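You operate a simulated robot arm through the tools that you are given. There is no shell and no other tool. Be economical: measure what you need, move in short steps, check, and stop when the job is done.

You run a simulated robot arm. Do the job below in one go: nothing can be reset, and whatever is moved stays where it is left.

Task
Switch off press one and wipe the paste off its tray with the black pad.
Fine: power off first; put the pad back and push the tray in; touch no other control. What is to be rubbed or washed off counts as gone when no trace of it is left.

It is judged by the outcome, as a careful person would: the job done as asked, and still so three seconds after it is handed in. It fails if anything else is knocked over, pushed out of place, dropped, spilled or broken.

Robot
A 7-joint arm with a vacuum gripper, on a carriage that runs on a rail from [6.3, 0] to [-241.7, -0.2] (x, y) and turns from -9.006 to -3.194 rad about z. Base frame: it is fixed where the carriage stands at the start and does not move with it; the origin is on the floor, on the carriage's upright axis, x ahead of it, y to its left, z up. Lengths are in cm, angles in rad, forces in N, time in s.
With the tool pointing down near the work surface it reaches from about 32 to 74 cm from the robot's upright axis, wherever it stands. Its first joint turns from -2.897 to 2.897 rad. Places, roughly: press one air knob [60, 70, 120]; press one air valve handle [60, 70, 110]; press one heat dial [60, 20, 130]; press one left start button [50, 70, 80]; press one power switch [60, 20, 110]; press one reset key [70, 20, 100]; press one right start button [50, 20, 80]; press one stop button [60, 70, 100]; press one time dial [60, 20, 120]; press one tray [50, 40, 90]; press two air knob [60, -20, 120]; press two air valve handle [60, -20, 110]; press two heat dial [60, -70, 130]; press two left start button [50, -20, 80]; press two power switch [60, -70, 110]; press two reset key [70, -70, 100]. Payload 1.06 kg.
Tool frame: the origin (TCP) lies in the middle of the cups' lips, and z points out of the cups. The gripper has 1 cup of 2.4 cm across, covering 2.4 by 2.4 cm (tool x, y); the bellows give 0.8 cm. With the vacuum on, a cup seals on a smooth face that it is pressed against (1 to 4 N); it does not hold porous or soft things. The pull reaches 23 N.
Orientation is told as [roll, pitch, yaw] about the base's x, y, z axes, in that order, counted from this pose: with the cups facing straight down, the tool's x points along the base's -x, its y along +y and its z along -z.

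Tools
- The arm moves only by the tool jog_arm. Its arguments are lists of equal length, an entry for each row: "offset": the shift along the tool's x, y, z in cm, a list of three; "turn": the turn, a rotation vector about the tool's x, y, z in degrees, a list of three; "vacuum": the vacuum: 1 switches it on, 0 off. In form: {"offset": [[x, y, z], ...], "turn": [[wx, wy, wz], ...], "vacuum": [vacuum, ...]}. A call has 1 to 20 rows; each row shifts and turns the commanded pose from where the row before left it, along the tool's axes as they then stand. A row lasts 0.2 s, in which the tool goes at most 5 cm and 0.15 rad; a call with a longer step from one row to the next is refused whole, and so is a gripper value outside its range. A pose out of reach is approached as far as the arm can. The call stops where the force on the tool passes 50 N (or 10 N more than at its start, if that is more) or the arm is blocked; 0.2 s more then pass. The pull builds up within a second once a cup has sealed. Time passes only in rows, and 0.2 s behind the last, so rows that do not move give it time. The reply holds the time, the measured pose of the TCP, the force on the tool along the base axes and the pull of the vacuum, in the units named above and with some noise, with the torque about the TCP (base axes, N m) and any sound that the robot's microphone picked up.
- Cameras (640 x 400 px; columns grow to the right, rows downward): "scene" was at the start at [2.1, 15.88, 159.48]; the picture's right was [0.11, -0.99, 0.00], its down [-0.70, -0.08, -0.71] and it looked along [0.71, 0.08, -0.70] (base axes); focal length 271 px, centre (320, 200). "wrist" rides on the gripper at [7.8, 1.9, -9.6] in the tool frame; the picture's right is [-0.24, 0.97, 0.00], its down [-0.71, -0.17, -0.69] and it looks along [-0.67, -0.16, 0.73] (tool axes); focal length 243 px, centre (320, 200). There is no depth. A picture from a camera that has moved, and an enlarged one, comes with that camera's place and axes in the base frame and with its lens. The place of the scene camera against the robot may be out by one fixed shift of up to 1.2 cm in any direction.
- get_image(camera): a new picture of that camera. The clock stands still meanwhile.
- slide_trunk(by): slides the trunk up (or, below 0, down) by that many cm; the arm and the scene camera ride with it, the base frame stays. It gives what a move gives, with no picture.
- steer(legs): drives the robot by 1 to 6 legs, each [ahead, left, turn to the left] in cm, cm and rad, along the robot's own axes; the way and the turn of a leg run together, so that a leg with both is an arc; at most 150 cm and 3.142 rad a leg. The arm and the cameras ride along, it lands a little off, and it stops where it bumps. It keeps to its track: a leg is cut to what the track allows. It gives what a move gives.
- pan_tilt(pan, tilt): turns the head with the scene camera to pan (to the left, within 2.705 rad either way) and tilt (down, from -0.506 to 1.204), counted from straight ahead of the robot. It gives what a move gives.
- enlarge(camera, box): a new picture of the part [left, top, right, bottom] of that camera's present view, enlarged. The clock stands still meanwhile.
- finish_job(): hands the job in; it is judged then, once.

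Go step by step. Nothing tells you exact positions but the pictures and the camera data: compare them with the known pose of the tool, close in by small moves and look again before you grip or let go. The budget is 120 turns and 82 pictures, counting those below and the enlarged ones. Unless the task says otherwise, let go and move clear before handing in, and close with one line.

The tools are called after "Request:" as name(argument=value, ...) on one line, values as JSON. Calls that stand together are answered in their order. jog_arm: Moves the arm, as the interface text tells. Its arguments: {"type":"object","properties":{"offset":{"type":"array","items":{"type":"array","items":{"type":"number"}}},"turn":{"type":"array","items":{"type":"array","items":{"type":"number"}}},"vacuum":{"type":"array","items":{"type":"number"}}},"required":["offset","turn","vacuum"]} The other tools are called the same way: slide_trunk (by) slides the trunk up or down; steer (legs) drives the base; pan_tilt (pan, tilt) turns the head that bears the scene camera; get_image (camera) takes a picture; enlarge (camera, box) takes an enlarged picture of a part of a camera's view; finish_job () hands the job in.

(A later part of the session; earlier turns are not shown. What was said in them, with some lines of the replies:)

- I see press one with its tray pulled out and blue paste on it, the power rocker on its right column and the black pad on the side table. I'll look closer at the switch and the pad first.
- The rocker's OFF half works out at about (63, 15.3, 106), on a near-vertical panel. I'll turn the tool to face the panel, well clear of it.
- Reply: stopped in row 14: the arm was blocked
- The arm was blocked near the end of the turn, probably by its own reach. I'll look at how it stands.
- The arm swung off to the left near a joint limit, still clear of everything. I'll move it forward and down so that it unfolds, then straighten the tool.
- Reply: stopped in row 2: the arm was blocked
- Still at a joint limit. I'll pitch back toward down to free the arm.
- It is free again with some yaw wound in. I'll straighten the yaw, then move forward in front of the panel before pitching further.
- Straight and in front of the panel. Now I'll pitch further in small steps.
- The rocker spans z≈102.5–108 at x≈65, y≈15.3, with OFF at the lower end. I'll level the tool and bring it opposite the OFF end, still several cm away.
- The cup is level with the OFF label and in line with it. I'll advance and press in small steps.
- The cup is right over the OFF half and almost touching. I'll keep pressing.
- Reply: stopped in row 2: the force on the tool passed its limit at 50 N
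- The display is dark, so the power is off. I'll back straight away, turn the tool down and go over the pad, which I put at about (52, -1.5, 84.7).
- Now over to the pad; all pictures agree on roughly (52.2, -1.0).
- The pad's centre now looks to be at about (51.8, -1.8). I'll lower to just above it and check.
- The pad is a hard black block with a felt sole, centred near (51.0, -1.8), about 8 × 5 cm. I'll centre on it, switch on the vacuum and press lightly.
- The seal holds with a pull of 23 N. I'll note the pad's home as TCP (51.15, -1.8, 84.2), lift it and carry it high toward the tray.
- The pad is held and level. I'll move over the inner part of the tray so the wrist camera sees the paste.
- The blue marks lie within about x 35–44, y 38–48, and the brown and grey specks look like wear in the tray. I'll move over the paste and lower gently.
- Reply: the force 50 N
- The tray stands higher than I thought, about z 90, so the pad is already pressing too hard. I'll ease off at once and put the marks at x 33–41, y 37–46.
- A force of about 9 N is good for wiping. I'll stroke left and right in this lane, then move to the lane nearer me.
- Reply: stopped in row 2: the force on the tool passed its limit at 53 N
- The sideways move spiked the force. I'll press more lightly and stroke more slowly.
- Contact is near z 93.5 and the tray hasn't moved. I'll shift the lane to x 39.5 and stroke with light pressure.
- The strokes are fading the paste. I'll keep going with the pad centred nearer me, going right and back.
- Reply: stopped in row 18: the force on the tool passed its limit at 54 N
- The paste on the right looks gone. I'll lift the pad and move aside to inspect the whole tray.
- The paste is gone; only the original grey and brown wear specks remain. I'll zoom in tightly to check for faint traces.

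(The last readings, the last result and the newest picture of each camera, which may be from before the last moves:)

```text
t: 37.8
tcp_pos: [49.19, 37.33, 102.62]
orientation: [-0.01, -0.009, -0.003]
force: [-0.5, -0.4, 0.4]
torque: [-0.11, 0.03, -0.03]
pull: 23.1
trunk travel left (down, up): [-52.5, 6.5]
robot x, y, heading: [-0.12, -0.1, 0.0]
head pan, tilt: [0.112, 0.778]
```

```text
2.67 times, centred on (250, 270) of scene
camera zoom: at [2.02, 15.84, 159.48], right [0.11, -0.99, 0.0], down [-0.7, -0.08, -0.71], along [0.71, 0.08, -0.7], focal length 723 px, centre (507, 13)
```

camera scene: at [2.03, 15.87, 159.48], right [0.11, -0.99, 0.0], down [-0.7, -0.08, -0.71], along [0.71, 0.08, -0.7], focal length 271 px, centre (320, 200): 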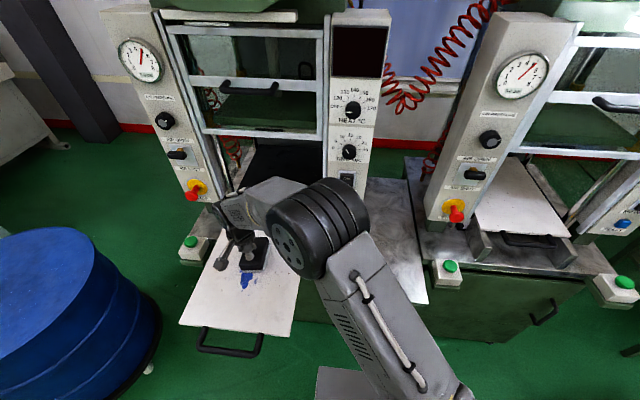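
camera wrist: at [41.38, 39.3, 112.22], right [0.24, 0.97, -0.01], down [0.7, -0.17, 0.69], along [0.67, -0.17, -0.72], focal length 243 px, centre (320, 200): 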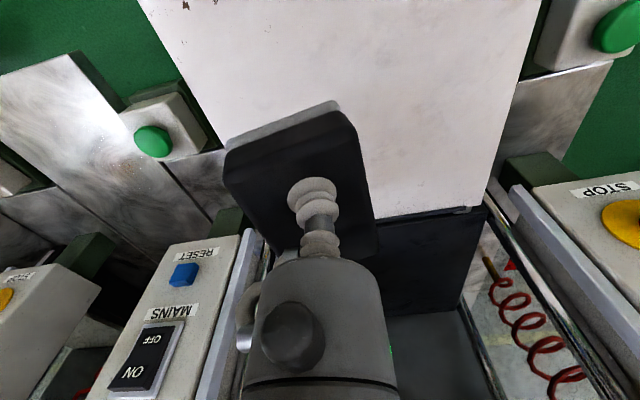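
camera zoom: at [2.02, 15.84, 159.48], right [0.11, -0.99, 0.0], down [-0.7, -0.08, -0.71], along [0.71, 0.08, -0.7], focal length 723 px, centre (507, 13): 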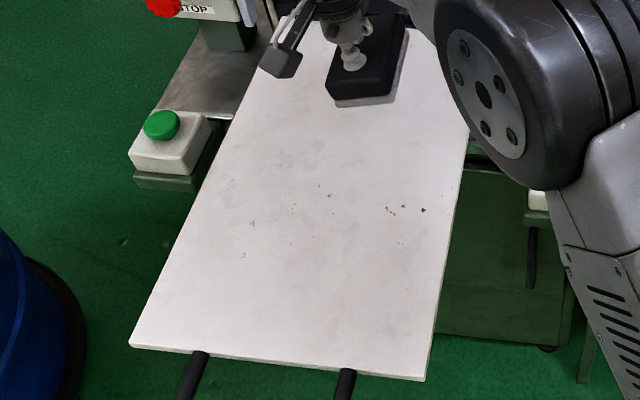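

The tray is clean. I'll carry the pad back above its place on the side table.

Request:
jog_arm(offset=[[-1, -4, 0], [-1, -4, 0], [0, -4, 0], [0, -4, 0], [0, -4, 0], [0, -4, 0], [0, -4, 0], [0, -4, 0], [0, -4, 0], [0, -3.1, 0], [0, 0, 4], [0, 0, 4], [0, 0, 4]], turn=[[0, 0, 0], [0, 0, 0], [0, 0, 0], [0, 0, 0], [0, 0, 0], [0, 0, 0], [0, 0, 0], [0, 0, 0], [0, 0, 0], [0, 0, 0], [0, 0, 0], [0, 0, 0], [0, 0, 0]], vacuum=[1, 1, 1, 1, 1, 1, 1, 1, 1, 1, 1, 1, 1])

Request:
get_image(camera="wrist")

Request:
enlarge(camera="scene", box=[340, 200, 460, 300])

```text
t: 40.6
tcp_pos: [51.09, -1.78, 90.99]
orientation: [-0.008, -0.009, -0.005]
force: [0.2, 0.6, -1.1]
torque: [-0.14, 0.03, -0.01]
pull: 23.2
trunk travel left (down, up): [-52.5, 6.5]
robot x, y, heading: [0.01, 0.13, -0.004]
head pan, tilt: [0.112, 0.778]
```

```text
47 pictures are left
camera wrist: at [43.25, 0.25, 100.52], right [0.24, 0.97, -0.01], down [0.7, -0.17, 0.69], along [0.67, -0.17, -0.72], focal length 243 px, centre (320, 200)
```

wrist: 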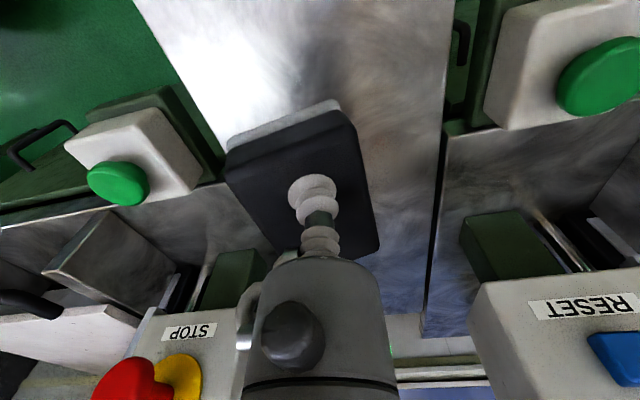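

```text
4.00 times, centred on (400, 250) of scene
camera zoom: at [2.07, 15.87, 159.48], right [0.11, -0.99, 0.0], down [-0.7, -0.08, -0.71], along [0.71, 0.08, -0.7], focal length 1085 px, centre (0, 0)
```

zoom: 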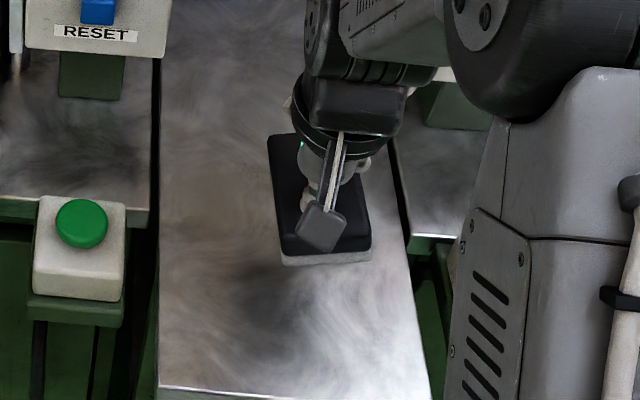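

The pad has slipped on the cup by about 0.65 cm to the right and 3°. I'll correct for both and lower it onto its spot.

Request:
jog_arm(offset=[[0, 0.65, 0], [0, 0, 3], [0, 0, 2.5], [0, 0, 0.5], [0, 0, 0.3], [0, 0, 0.3]], turn=[[0, 0, 3], [0, 0, 0], [0, 0, 0], [0, 0, 0], [0, 0, 0], [0, 0, 0]], vacuum=[1, 1, 1, 1, 1, 1])

Request:
get_image(camera="wrist")

Request:
enlarge(camera="scene", box=[340, 200, 460, 300])

```text
t: 42.0
tcp_pos: [51.04, -1.22, 84.36]
orientation: [-0.01, -0.009, -0.057]
force: [0.2, -0.4, -1.0]
torque: [-0.1, 0.07, 0.0]
pull: 22.5
trunk travel left (down, up): [-52.5, 6.5]
robot x, y, heading: [-0.39, -0.0, 0.002]
head pan, tilt: [0.112, 0.778]
```

```text
45 pictures are left
camera wrist: at [43.3, 1.25, 93.84], right [0.29, 0.96, -0.01], down [0.69, -0.21, 0.69], along [0.66, -0.21, -0.72], focal length 243 px, centre (320, 200)
```

wrist: 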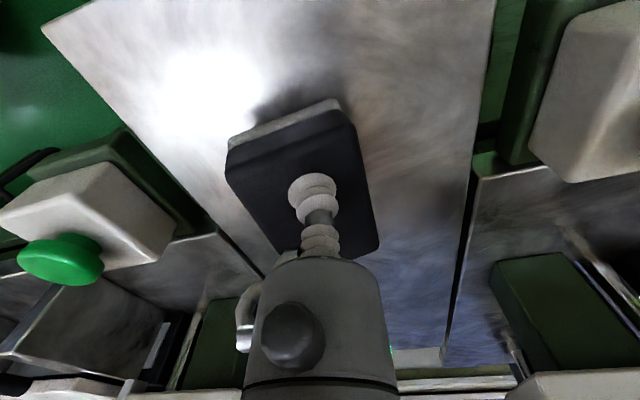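

```text
4.00 times, centred on (400, 250) of scene
camera zoom: at [2.06, 15.88, 159.48], right [0.11, -0.99, 0.0], down [-0.7, -0.08, -0.71], along [0.71, 0.08, -0.7], focal length 1085 px, centre (0, 0)
```

zoom: 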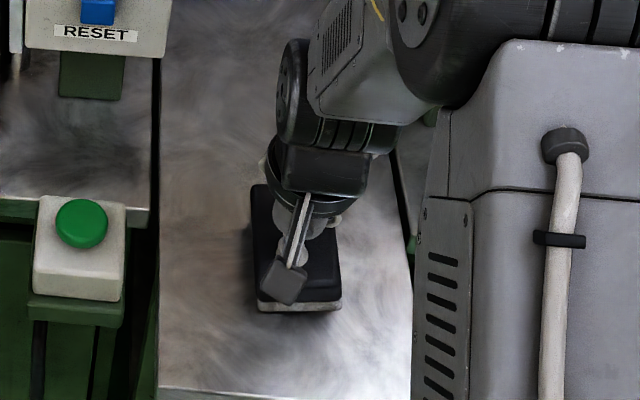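

The pad is right above its spot. I'll let it touch down before releasing.

Request:
jog_arm(offset=[[0, 0, 0.3], [0, 0, 0.2], [0, 0, 0]], turn=[[0, 0, 0], [0, 0, 0], [0, 0, 0]], vacuum=[1, 1, 1])

Request:
enlarge(camera="scene", box=[340, 200, 460, 300])

```text
t: 42.8
tcp_pos: [51.04, -1.24, 83.97]
orientation: [-0.009, -0.011, -0.058]
force: [-3.6, -4.5, 16.2]
torque: [0.03, -0.03, -0.03]
pull: 22.7
trunk travel left (down, up): [-52.5, 6.5]
robot x, y, heading: [0.22, 0.23, -0.004]
head pan, tilt: [0.112, 0.778]
```

```text
4.00 times, centred on (400, 250) of scene
camera zoom: at [1.88, 15.83, 159.5], right [0.11, -0.99, 0.0], down [-0.7, -0.08, -0.71], along [0.71, 0.08, -0.7], focal length 1085 px, centre (0, 0)
```

zoom: 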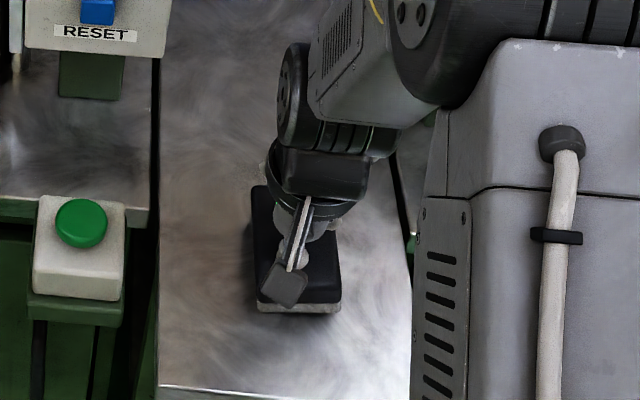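

The pad is down in its old place. I'll switch the vacuum off, wait and then lift clear.

Request:
jog_arm(offset=[[0, 0, -0.3], [0, 0, 0], [0, 0, 0], [0, 0, 0], [0, 0, 0], [0, 0, -0.5], [0, 0, -2], [0, 0, -4], [0, 0, -4], [0, 0, -4]], turn=[[0, 0, 0], [0, 0, 0], [0, 0, 0], [0, 0, 0], [0, 0, 0], [0, 0, 0], [0, 0, 0], [0, 0, 0], [0, 0, 0], [0, 0, 0]], vacuum=[0, 0, 0, 0, 0, 0, 0, 0, 0, 0])

Request:
enlarge(camera="scene", box=[160, 190, 440, 365])

```text
t: 45.0
tcp_pos: [50.82, -0.97, 98.79]
orientation: [-0.009, -0.008, -0.058]
force: [0.5, 0.1, -0.1]
torque: [-0.02, 0.01, -0.01]
pull: 0.1
trunk travel left (down, up): [-52.5, 6.5]
robot x, y, heading: [-0.17, -0.08, -0.007]
head pan, tilt: [0.112, 0.778]
```

```text
2.29 times, centred on (300, 278) of scene
camera zoom: at [2.03, 15.87, 159.47], right [0.11, -0.99, 0.0], down [-0.7, -0.08, -0.71], along [0.71, 0.08, -0.7], focal length 620 px, centre (366, 23)
```

zoom: 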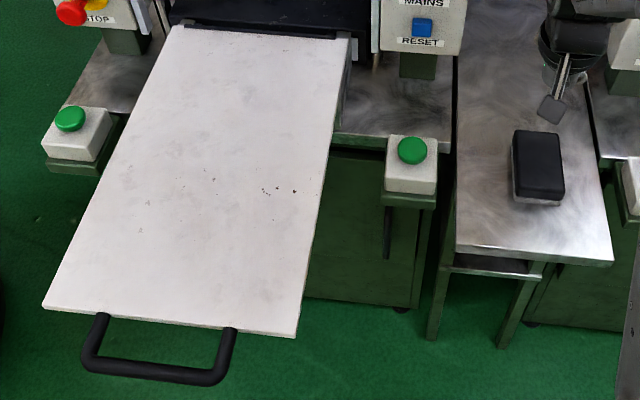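

The pad is back in place and the tray surface is clean. Next I'll swing over to the front of the tray handle at a safe height and look before lowering.

Request:
jog_arm(offset=[[0, 0, -3], [2.8, 2.9, 0], [2.8, 2.9, 0], [2.8, 2.9, 0], [2.8, 2.9, 0], [2.8, 2.9, 0], [2.8, 2.9, 0], [2.8, 2.9, 0], [2.8, 2.9, 0], [2.8, 2.9, 0], [2.8, 2.9, 0], [2.8, 2.9, 0], [2.8, 2.9, 0], [2.8, 2.9, 0], [2.8, 2.9, 0]], turn=[[0, 0, -3.2], [0, 0, 0], [0, 0, 0], [0, 0, 0], [0, 0, 0], [0, 0, 0], [0, 0, 0], [0, 0, 0], [0, 0, 0], [0, 0, 0], [0, 0, 0], [0, 0, 0], [0, 0, 0], [0, 0, 0], [0, 0, 0]], vacuum=[0, 0, 0, 0, 0, 0, 0, 0, 0, 0, 0, 0, 0, 0, 0])

Request:
get_image(camera="wrist")

Request:
get_image(camera="scene")

```text
t: 48.2
tcp_pos: [11.59, 39.73, 100.86]
orientation: [-0.01, -0.009, -0.001]
force: [0.5, 0.3, 0.4]
torque: [0.01, 0.02, 0.0]
pull: 0.1
trunk travel left (down, up): [-52.5, 6.5]
robot x, y, heading: [-0.1, -0.03, -0.001]
head pan, tilt: [0.112, 0.778]
```

```text
41 pictures are left
camera wrist: at [3.79, 41.66, 110.38], right [0.24, 0.97, -0.01], down [0.7, -0.17, 0.69], along [0.67, -0.17, -0.72], focal length 243 px, centre (320, 200)
```

wrist: 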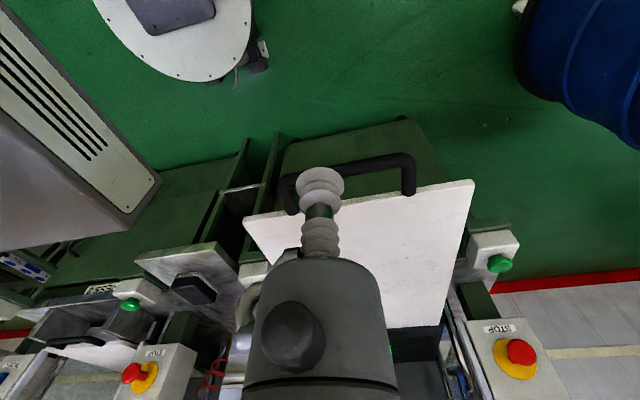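

```text
40 pictures are left
camera scene: at [2.04, 15.88, 159.48], right [0.11, -0.99, 0.0], down [-0.7, -0.08, -0.71], along [0.71, 0.08, -0.7], focal length 271 px, centre (320, 200)
```

scene: 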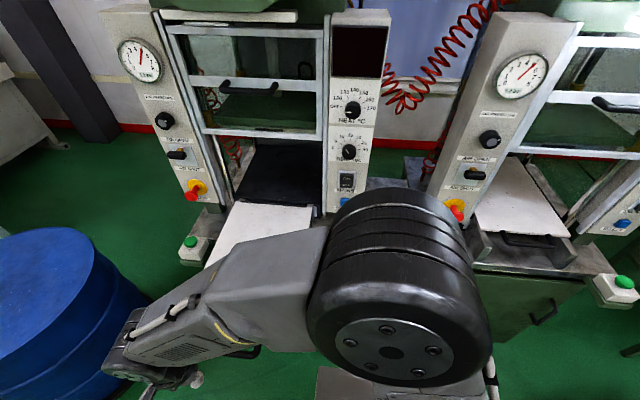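

The handle bar lies at about x 20.5, y 33–47, z≈88. I'll lower in front of it so the rigid gripper body can push the bar.

Request:
jog_arm(offset=[[0, 0, 4], [0, 0, 4], [0, 0, 4], [0, 0, 4], [0, 0, 2.5]], turn=[[0, 0, 0], [0, 0, 0], [0, 0, 0], [0, 0, 0], [0, 0, 0]], vacuum=[0, 0, 0, 0, 0])

Request:
get_image(camera="wrist")

Request:
enlarge(camera="scene", box=[140, 220, 340, 400])

```text
t: 49.4
tcp_pos: [12.0, 39.38, 82.25]
orientation: [-0.009, -0.009, -0.002]
force: [-0.2, 0.3, -0.1]
torque: [0.02, -0.02, 0.02]
pull: 0.1
trunk travel left (down, up): [-52.5, 6.5]
robot x, y, heading: [-0.06, 0.37, 0.0]
head pan, tilt: [0.112, 0.778]
```

```text
39 pictures are left
camera wrist: at [4.16, 41.35, 91.83], right [0.24, 0.97, -0.01], down [0.7, -0.17, 0.69], along [0.67, -0.17, -0.72], focal length 243 px, centre (320, 200)
```

wrist: 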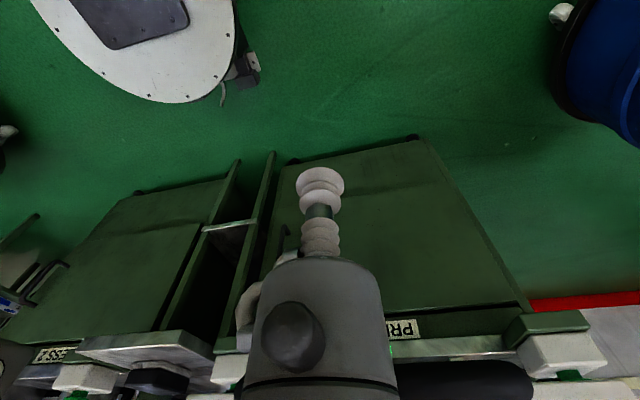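

```text
2.22 times, centred on (240, 310) of scene
camera zoom: at [2.05, 15.89, 159.48], right [0.11, -0.99, 0.0], down [-0.7, -0.08, -0.71], along [0.71, 0.08, -0.7], focal length 603 px, centre (498, -44)
```

zoom: 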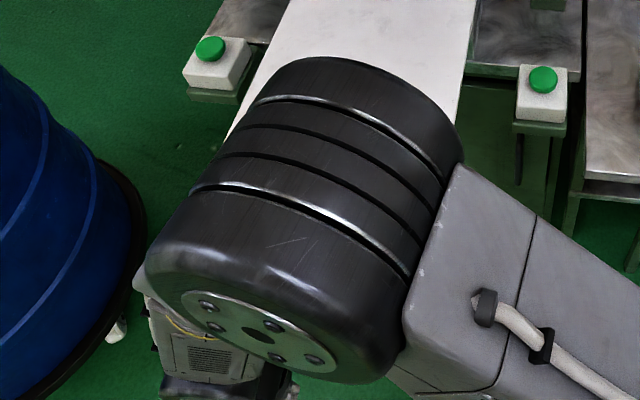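

The bar is level with the gripper body, so I'll start pushing forward slowly.

Request:
jog_arm(offset=[[-1.5, 0, 0], [-1.5, 0, 0], [-1, 0, 0], [-1, 0, 0], [-1, 0, 0], [-1, 0, 0], [-1, 0, 0]], turn=[[0, 0, 0], [0, 0, 0], [0, 0, 0], [0, 0, 0], [0, 0, 0], [0, 0, 0], [0, 0, 0]], vacuum=[0, 0, 0, 0, 0, 0, 0])

Request:
get_image(camera="scene")

Request:
get_image(camera="wrist")

```text
t: 51.0
tcp_pos: [19.94, 39.34, 82.55]
orientation: [-0.009, -0.009, -0.002]
force: [0.1, -0.6, 0.0]
torque: [-0.01, 0.0, -0.05]
pull: 0.0
trunk travel left (down, up): [-52.5, 6.5]
robot x, y, heading: [-0.26, -0.18, -0.003]
head pan, tilt: [0.112, 0.778]
```

```text
37 pictures are left
camera scene: at [2.05, 15.87, 159.48], right [0.11, -0.99, 0.0], down [-0.7, -0.08, -0.71], along [0.71, 0.08, -0.7], focal length 271 px, centre (320, 200)
```

scene: 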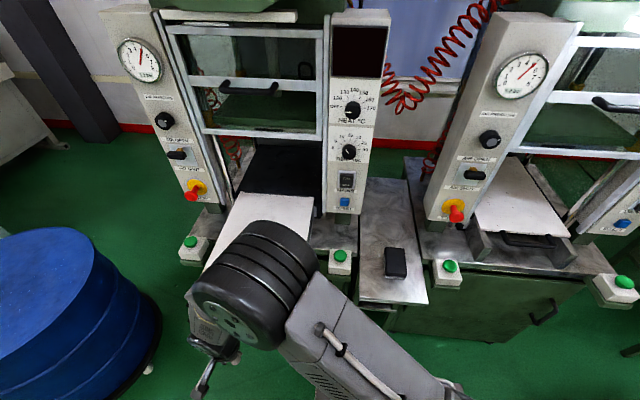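

```text
36 pictures are left
camera wrist: at [12.15, 41.33, 92.04], right [0.24, 0.97, -0.01], down [0.7, -0.17, 0.69], along [0.67, -0.17, -0.72], focal length 243 px, centre (320, 200)
```

wrist: 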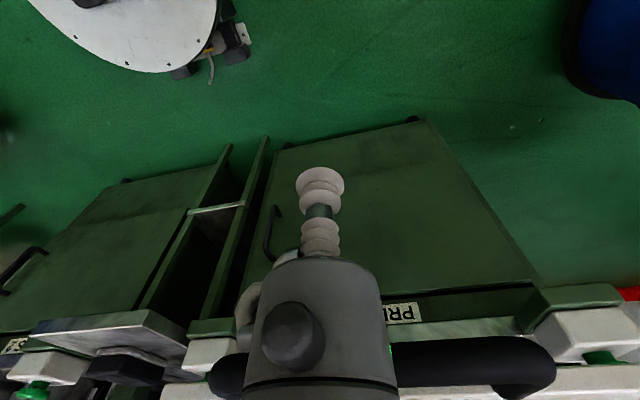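

The tray slides in easily and is following the push. I'll continue.

Request:
jog_arm(offset=[[-1.3, 0, 0], [-1.3, 0, 0], [-1.3, 0, 0], [-1.3, 0, 0], [-1.3, 0, 0], [-1.3, 0, 0], [-1.3, 0, 0], [-1.3, 0, 0], [-1.3, 0, 0], [-1.3, 0, 0]], turn=[[0, 0, 0], [0, 0, 0], [0, 0, 0], [0, 0, 0], [0, 0, 0], [0, 0, 0], [0, 0, 0], [0, 0, 0], [0, 0, 0], [0, 0, 0]], vacuum=[0, 0, 0, 0, 0, 0, 0, 0, 0, 0])

Request:
get_image(camera="scene")

Request:
get_image(camera="wrist")

```text
t: 53.2
tcp_pos: [33.02, 39.36, 82.51]
orientation: [-0.007, -0.011, -0.002]
force: [0.0, 0.2, 0.4]
torque: [0.02, 0.01, -0.01]
pull: 0.1
trunk travel left (down, up): [-52.5, 6.5]
robot x, y, heading: [-0.07, -0.36, -0.0]
head pan, tilt: [0.112, 0.778]
```

```text
35 pictures are left
camera scene: at [2.05, 15.87, 159.48], right [0.11, -0.99, 0.0], down [-0.7, -0.08, -0.71], along [0.71, 0.08, -0.7], focal length 271 px, centre (320, 200)
```

scene: 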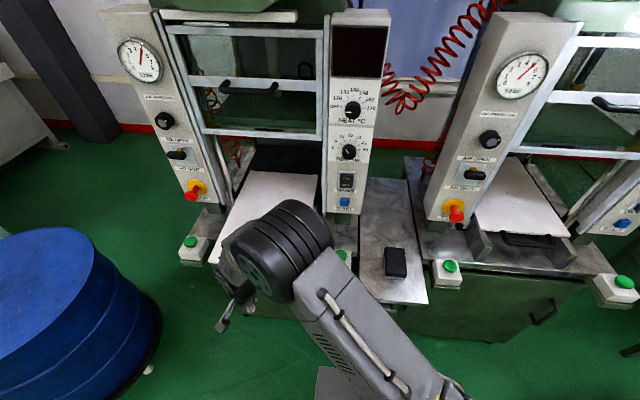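

```text
34 pictures are left
camera wrist: at [25.16, 41.34, 92.09], right [0.24, 0.97, -0.01], down [0.7, -0.17, 0.69], along [0.67, -0.17, -0.72], focal length 243 px, centre (320, 200)
```

wrist: 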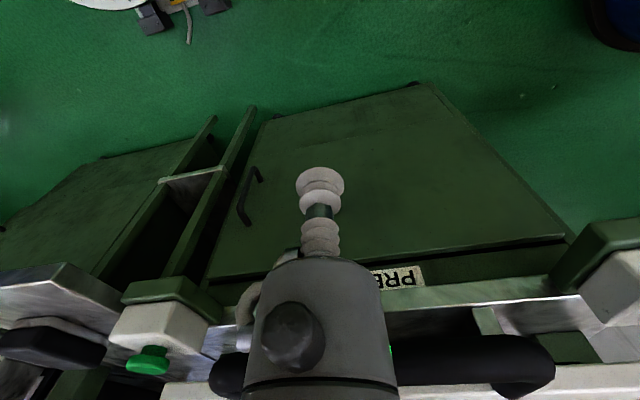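

It moves freely. The cabinet top is coming near below the cup, so I'll raise slightly while pushing on.

Request:
jog_arm(offset=[[-1.3, 0, -0.3], [-1.3, 0, -0.3], [-1.3, 0, 0], [-1.3, 0, 0], [-1.3, 0, 0], [-1.3, 0, 0], [-1.3, 0, 0], [-1.3, 0, 0]], turn=[[0, 0, 0], [0, 0, 0], [0, 0, 0], [0, 0, 0], [0, 0, 0], [0, 0, 0], [0, 0, 0], [0, 0, 0]], vacuum=[0, 0, 0, 0, 0, 0, 0, 0])

Request:
get_image(camera="scene")

Request:
get_image(camera="wrist")

```text
t: 55.0
tcp_pos: [43.47, 39.4, 83.28]
orientation: [-0.008, -0.011, -0.002]
force: [-0.6, -0.6, 0.0]
torque: [0.0, -0.03, -0.03]
pull: 0.2
trunk travel left (down, up): [-52.5, 6.5]
robot x, y, heading: [-0.36, -0.04, -0.002]
head pan, tilt: [0.112, 0.778]
```

```text
33 pictures are left
camera scene: at [2.05, 15.88, 159.48], right [0.11, -0.99, 0.0], down [-0.7, -0.08, -0.71], along [0.71, 0.08, -0.7], focal length 271 px, centre (320, 200)
```

scene: 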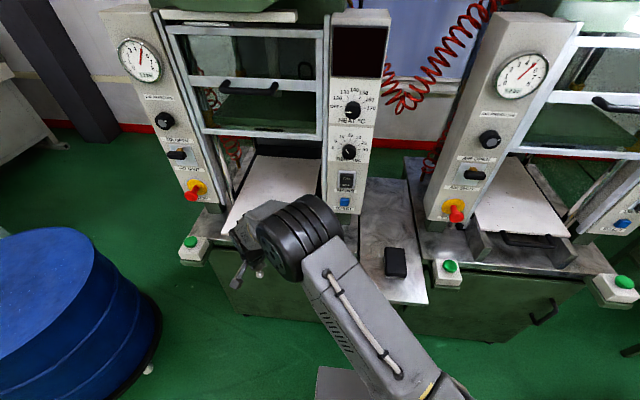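

```text
32 pictures are left
camera wrist: at [35.57, 41.38, 92.83], right [0.24, 0.97, -0.01], down [0.7, -0.17, 0.69], along [0.67, -0.17, -0.72], focal length 243 px, centre (320, 200)
```

wrist: 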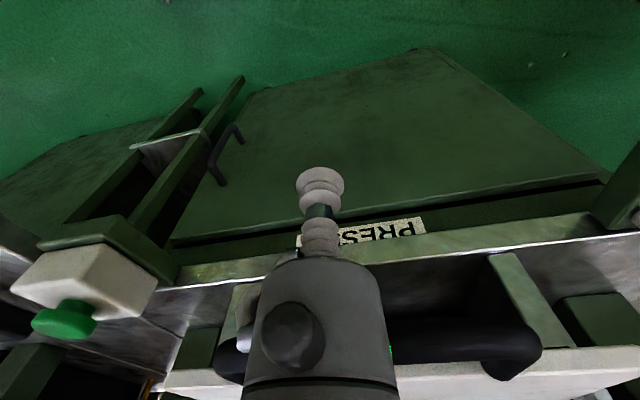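

Still free-running. By comparison with press two, some 12 cm remain, so I'll continue in smaller steps.

Request:
jog_arm(offset=[[-1, 0, 0], [-1, 0, 0], [-1, 0, 0], [-1, 0, 0], [-1, 0, 0], [-1, 0, 0], [-1, 0, 0], [-1, 0, 0]], turn=[[0, 0, 0], [0, 0, 0], [0, 0, 0], [0, 0, 0], [0, 0, 0], [0, 0, 0], [0, 0, 0], [0, 0, 0]], vacuum=[0, 0, 0, 0, 0, 0, 0, 0])

Request:
get_image(camera="scene")

Request:
get_image(camera="wrist")

```text
t: 56.8
tcp_pos: [51.44, 39.41, 83.31]
orientation: [-0.008, -0.009, -0.002]
force: [-0.4, -0.3, 0.5]
torque: [0.0, -0.01, -0.01]
pull: 0.1
trunk travel left (down, up): [-52.5, 6.5]
robot x, y, heading: [0.16, 0.21, -0.002]
head pan, tilt: [0.112, 0.778]
```

```text
31 pictures are left
camera scene: at [2.05, 15.88, 159.48], right [0.11, -0.99, 0.0], down [-0.7, -0.08, -0.71], along [0.71, 0.08, -0.7], focal length 271 px, centre (320, 200)
```

scene: 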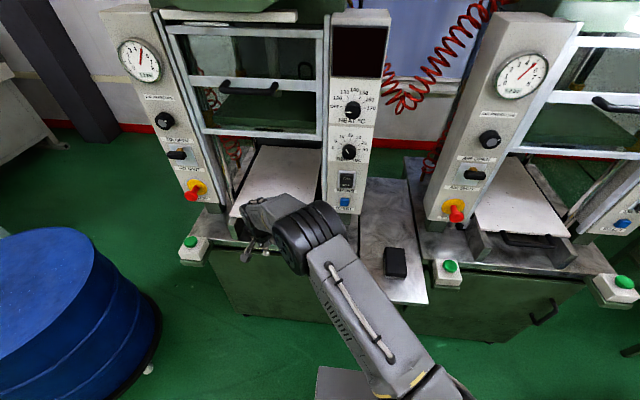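

```text
30 pictures are left
camera wrist: at [43.51, 41.34, 92.92], right [0.24, 0.97, -0.01], down [0.7, -0.17, 0.69], along [0.67, -0.17, -0.72], focal length 243 px, centre (320, 200)
```

wrist: 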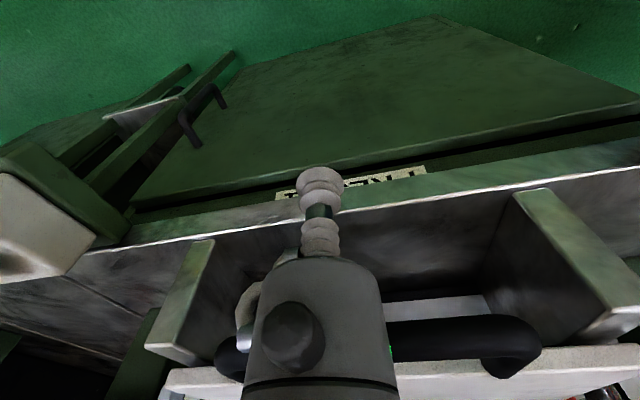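

Free so far. I'll look at press two's closed tray for reference while continuing in small steps.

Request:
jog_arm(offset=[[-0.7, 0, 0], [-0.7, 0, 0], [-0.7, 0, 0], [-0.7, 0, 0]], turn=[[0, 0, 0], [0, 0, 0], [0, 0, 0], [0, 0, 0]], vacuum=[0, 0, 0, 0])

Request:
enlarge(camera="scene", box=[170, 130, 390, 280])

Request:
enlarge(camera="scene", box=[430, 140, 640, 280])

```text
t: 57.8
tcp_pos: [54.09, 39.49, 83.33]
orientation: [-0.009, -0.009, -0.003]
force: [-0.7, -0.5, 0.2]
torque: [-0.02, -0.03, 0.0]
pull: 0.1
trunk travel left (down, up): [-52.5, 6.5]
robot x, y, heading: [-0.22, -0.04, -0.002]
head pan, tilt: [0.112, 0.778]
```

```text
2.67 times, centred on (280, 205) of scene
camera zoom: at [2.06, 15.88, 159.48], right [0.11, -0.99, 0.0], down [-0.7, -0.08, -0.71], along [0.71, 0.08, -0.7], focal length 723 px, centre (427, 187)
```

zoom: 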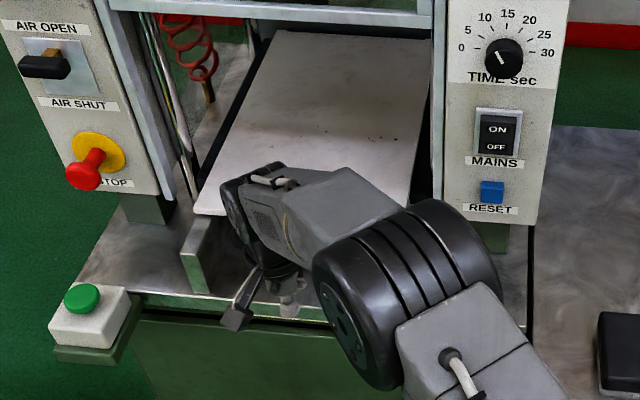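

```text
2.86 times, centred on (535, 210) of scene
camera zoom: at [2.06, 15.88, 159.48], right [0.11, -0.99, 0.0], down [-0.7, -0.08, -0.71], along [0.71, 0.08, -0.7], focal length 775 px, centre (-294, 171)
```

zoom: 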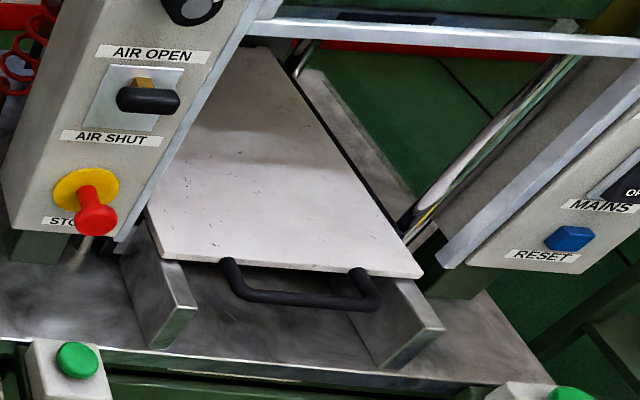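

Press two's tray sits a few cm further behind its bracket ends than press one's does now. I'll push on in small steps until it stops.

Request:
jog_arm(offset=[[-0.5, 0, 0], [-0.5, 0, 0], [-0.5, 0, 0], [-0.5, 0, 0], [-0.5, 0, 0]], turn=[[0, 0, 0], [0, 0, 0], [0, 0, 0], [0, 0, 0], [0, 0, 0]], vacuum=[0, 0, 0, 0, 0])

Request:
enlarge(camera="scene", box=[170, 130, 390, 280])

Request:
get_image(camera="wrist")

```text
t: 58.6
tcp_pos: [54.54, 39.53, 83.2]
orientation: [-0.012, 0.007, 0.003]
force: [-17.6, -4.1, 6.5]
torque: [0.32, -1.37, 0.14]
pull: 0.1
trunk travel left (down, up): [-52.5, 6.5]
robot x, y, heading: [-0.52, -0.06, 0.002]
head pan, tilt: [0.112, 0.778]
stopped in row 3: the force on the tool passed its limit at 56 N (the readings are from after the stop); the commanded pose is now the measured one
```

```text
2.67 times, centred on (280, 205) of scene
camera zoom: at [1.64, 15.8, 159.5], right [0.11, -0.99, 0.0], down [-0.7, -0.08, -0.71], along [0.71, 0.08, -0.7], focal length 723 px, centre (427, 187)
```

zoom: 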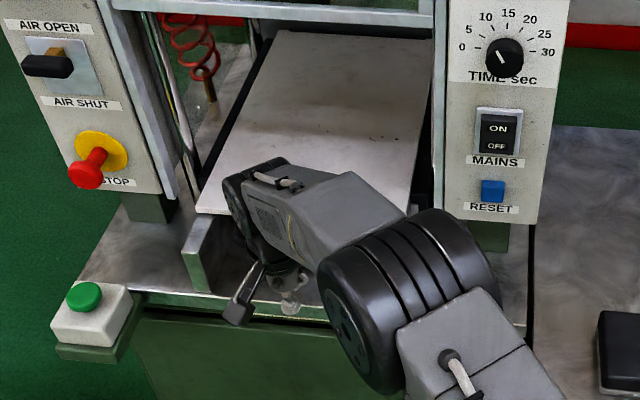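

```text
26 pictures are left
camera wrist: at [46.87, 41.48, 92.81], right [0.23, 0.97, -0.02], down [0.71, -0.16, 0.68], along [0.66, -0.17, -0.73], focal length 243 px, centre (320, 200)
```

wrist: 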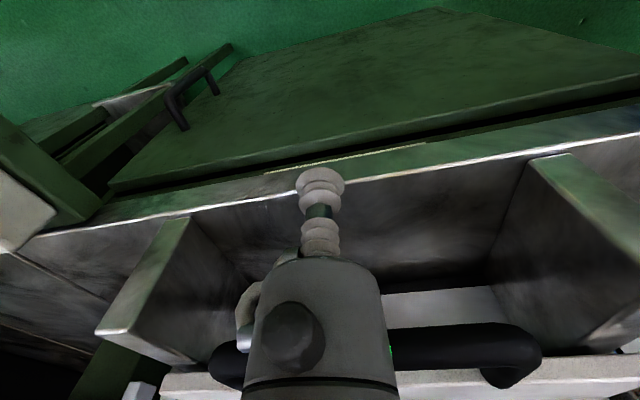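

The tray has met its stop: its front edge is at x≈63, the same as press two's closed tray. I'll back straight off, raise the arm and take a final look.

Request:
jog_arm(offset=[[1, 0, 0], [2, 0, 0], [3, 0, 0], [3, 0, 0], [3, 0, 0], [0, 0, -4], [0, 0, -4], [0, 0, -4], [0, 0, -4], [0, 0, -4], [2, -4, 0], [2, -4, 0], [2, -4, 0], [0, -4, 0], [0, -4, 0]], turn=[[0, 0, 0], [0, 0, 0], [0, 0, 0], [0, 0, 0], [0, 0, 0], [0, 0, 0], [0, 0, 0], [0, 0, 0], [0, 0, 0], [0, 0, 0], [0, 0, 0], [0, 0, 0], [0, 0, 0], [0, 0, 0], [0, 0, 0]], vacuum=[0, 0, 0, 0, 0, 0, 0, 0, 0, 0, 0, 0, 0, 0, 0])

Request:
get_image(camera="scene")

Request:
enlarge(camera="scene", box=[170, 130, 390, 280])

```text
t: 61.8
tcp_pos: [36.94, 19.62, 103.49]
orientation: [-0.015, 0.005, 0.002]
force: [0.7, -0.3, 0.6]
torque: [0.03, 0.0, 0.0]
pull: 0.1
trunk travel left (down, up): [-52.5, 6.5]
robot x, y, heading: [-0.2, 0.43, -0.001]
head pan, tilt: [0.112, 0.778]
```

```text
25 pictures are left
camera scene: at [1.96, 15.88, 159.48], right [0.11, -0.99, 0.0], down [-0.7, -0.08, -0.71], along [0.71, 0.08, -0.7], focal length 271 px, centre (320, 200)
```

scene: 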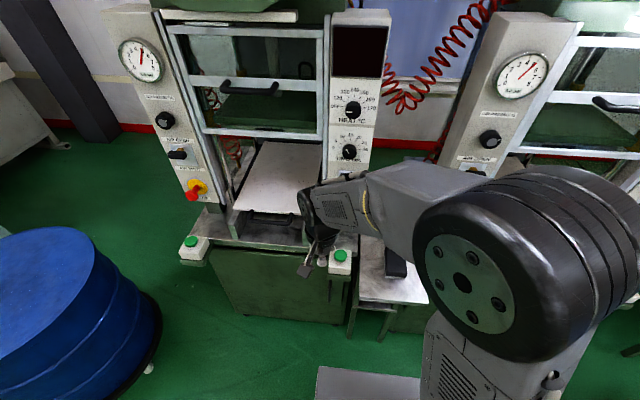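

```text
2.67 times, centred on (280, 205) of scene
camera zoom: at [1.96, 15.88, 159.48], right [0.11, -0.99, 0.0], down [-0.7, -0.08, -0.71], along [0.71, 0.08, -0.7], focal length 723 px, centre (427, 187)
```

zoom: 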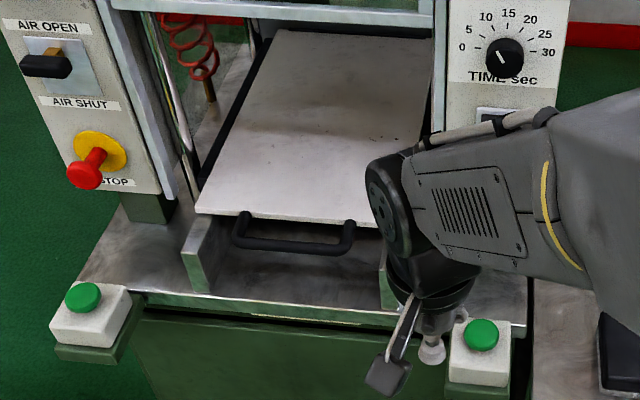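

The tray is in and level with press two's. I'll raise the arm clear and check the switch and pad a last time.

Request:
jog_arm(offset=[[0, 0, -4], [0, 0, -4], [0, 0, -4], [0, 0, -4], [0, 0, -4], [0, 0, -4], [0, 0, -3], [0, 0, 0]], turn=[[0, 0, 0], [0, 0, 0], [0, 0, 0], [0, 0, 0], [0, 0, 0], [0, 0, 0], [0, 0, 0], [0, 0, 0]], vacuum=[0, 0, 0, 0, 0, 0, 0, 0])

Request:
get_image(camera="scene")

Request:
get_image(camera="wrist")

```text
t: 63.6
tcp_pos: [37.31, 20.19, 130.68]
orientation: [-0.014, 0.003, 0.001]
force: [-0.2, -0.2, -0.8]
torque: [0.03, 0.01, 0.01]
pull: 0.0
trunk travel left (down, up): [-52.5, 6.5]
robot x, y, heading: [-0.12, 0.03, 0.003]
head pan, tilt: [0.112, 0.778]
```

```text
23 pictures are left
camera scene: at [1.95, 15.88, 159.48], right [0.11, -0.99, 0.0], down [-0.7, -0.08, -0.71], along [0.71, 0.08, -0.7], focal length 271 px, centre (320, 200)
```

scene: 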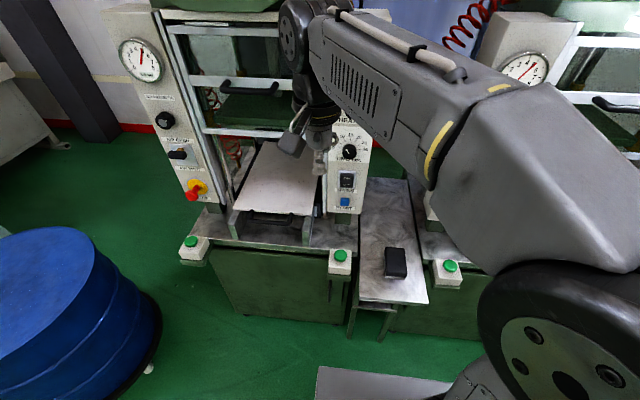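

```text
22 pictures are left
camera wrist: at [29.58, 22.14, 140.25], right [0.23, 0.97, -0.02], down [0.71, -0.16, 0.68], along [0.66, -0.17, -0.73], focal length 243 px, centre (320, 200)
```

wrist: 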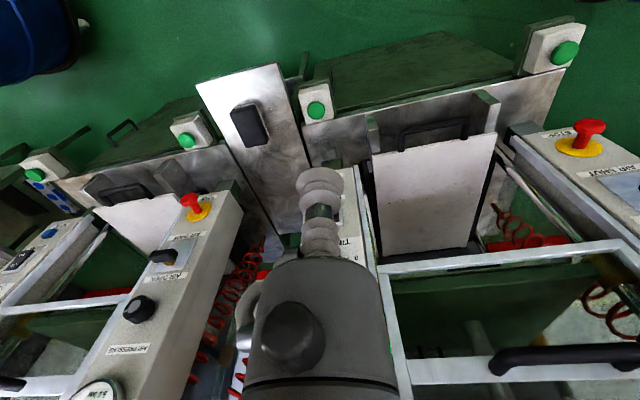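

Everything stands as it should, so here is one last check of the tray surface for blue traces.

Request:
enlarge(camera="wrist", box=[360, 130, 510, 270])

Request:
enlarge(camera="scene", box=[225, 135, 365, 225])

```text
2.86 times, centred on (435, 200) of wrist
camera zoom: at [29.58, 22.14, 140.25], right [0.23, 0.97, -0.02], down [0.71, -0.16, 0.68], along [0.66, -0.17, -0.73], focal length 693 px, centre (-9, 200)
```

zoom: 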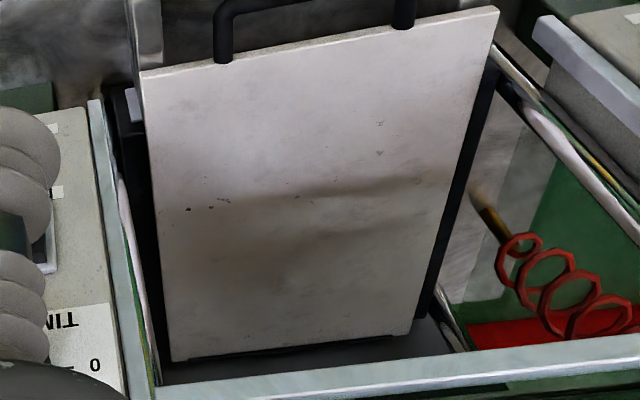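

```text
4.44 times, centred on (295, 180) of scene
camera zoom: at [1.95, 15.88, 159.48], right [0.11, -0.99, 0.0], down [-0.7, -0.08, -0.71], along [0.71, 0.08, -0.7], focal length 1205 px, centre (431, 289)
```

zoom: 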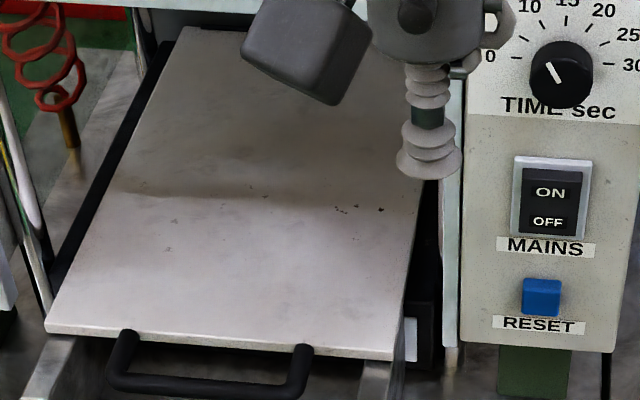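

The tray is clean and in, the power is off, the pad is back and the arm is clear, so I'm handing in.

Request:
finish_job()

```text
The job is handed in.
```

Press one is switched off and its tray is wiped clean and pushed in; the pad is back on the side table, about half a centimetre from where it lay, and I touched no other control.
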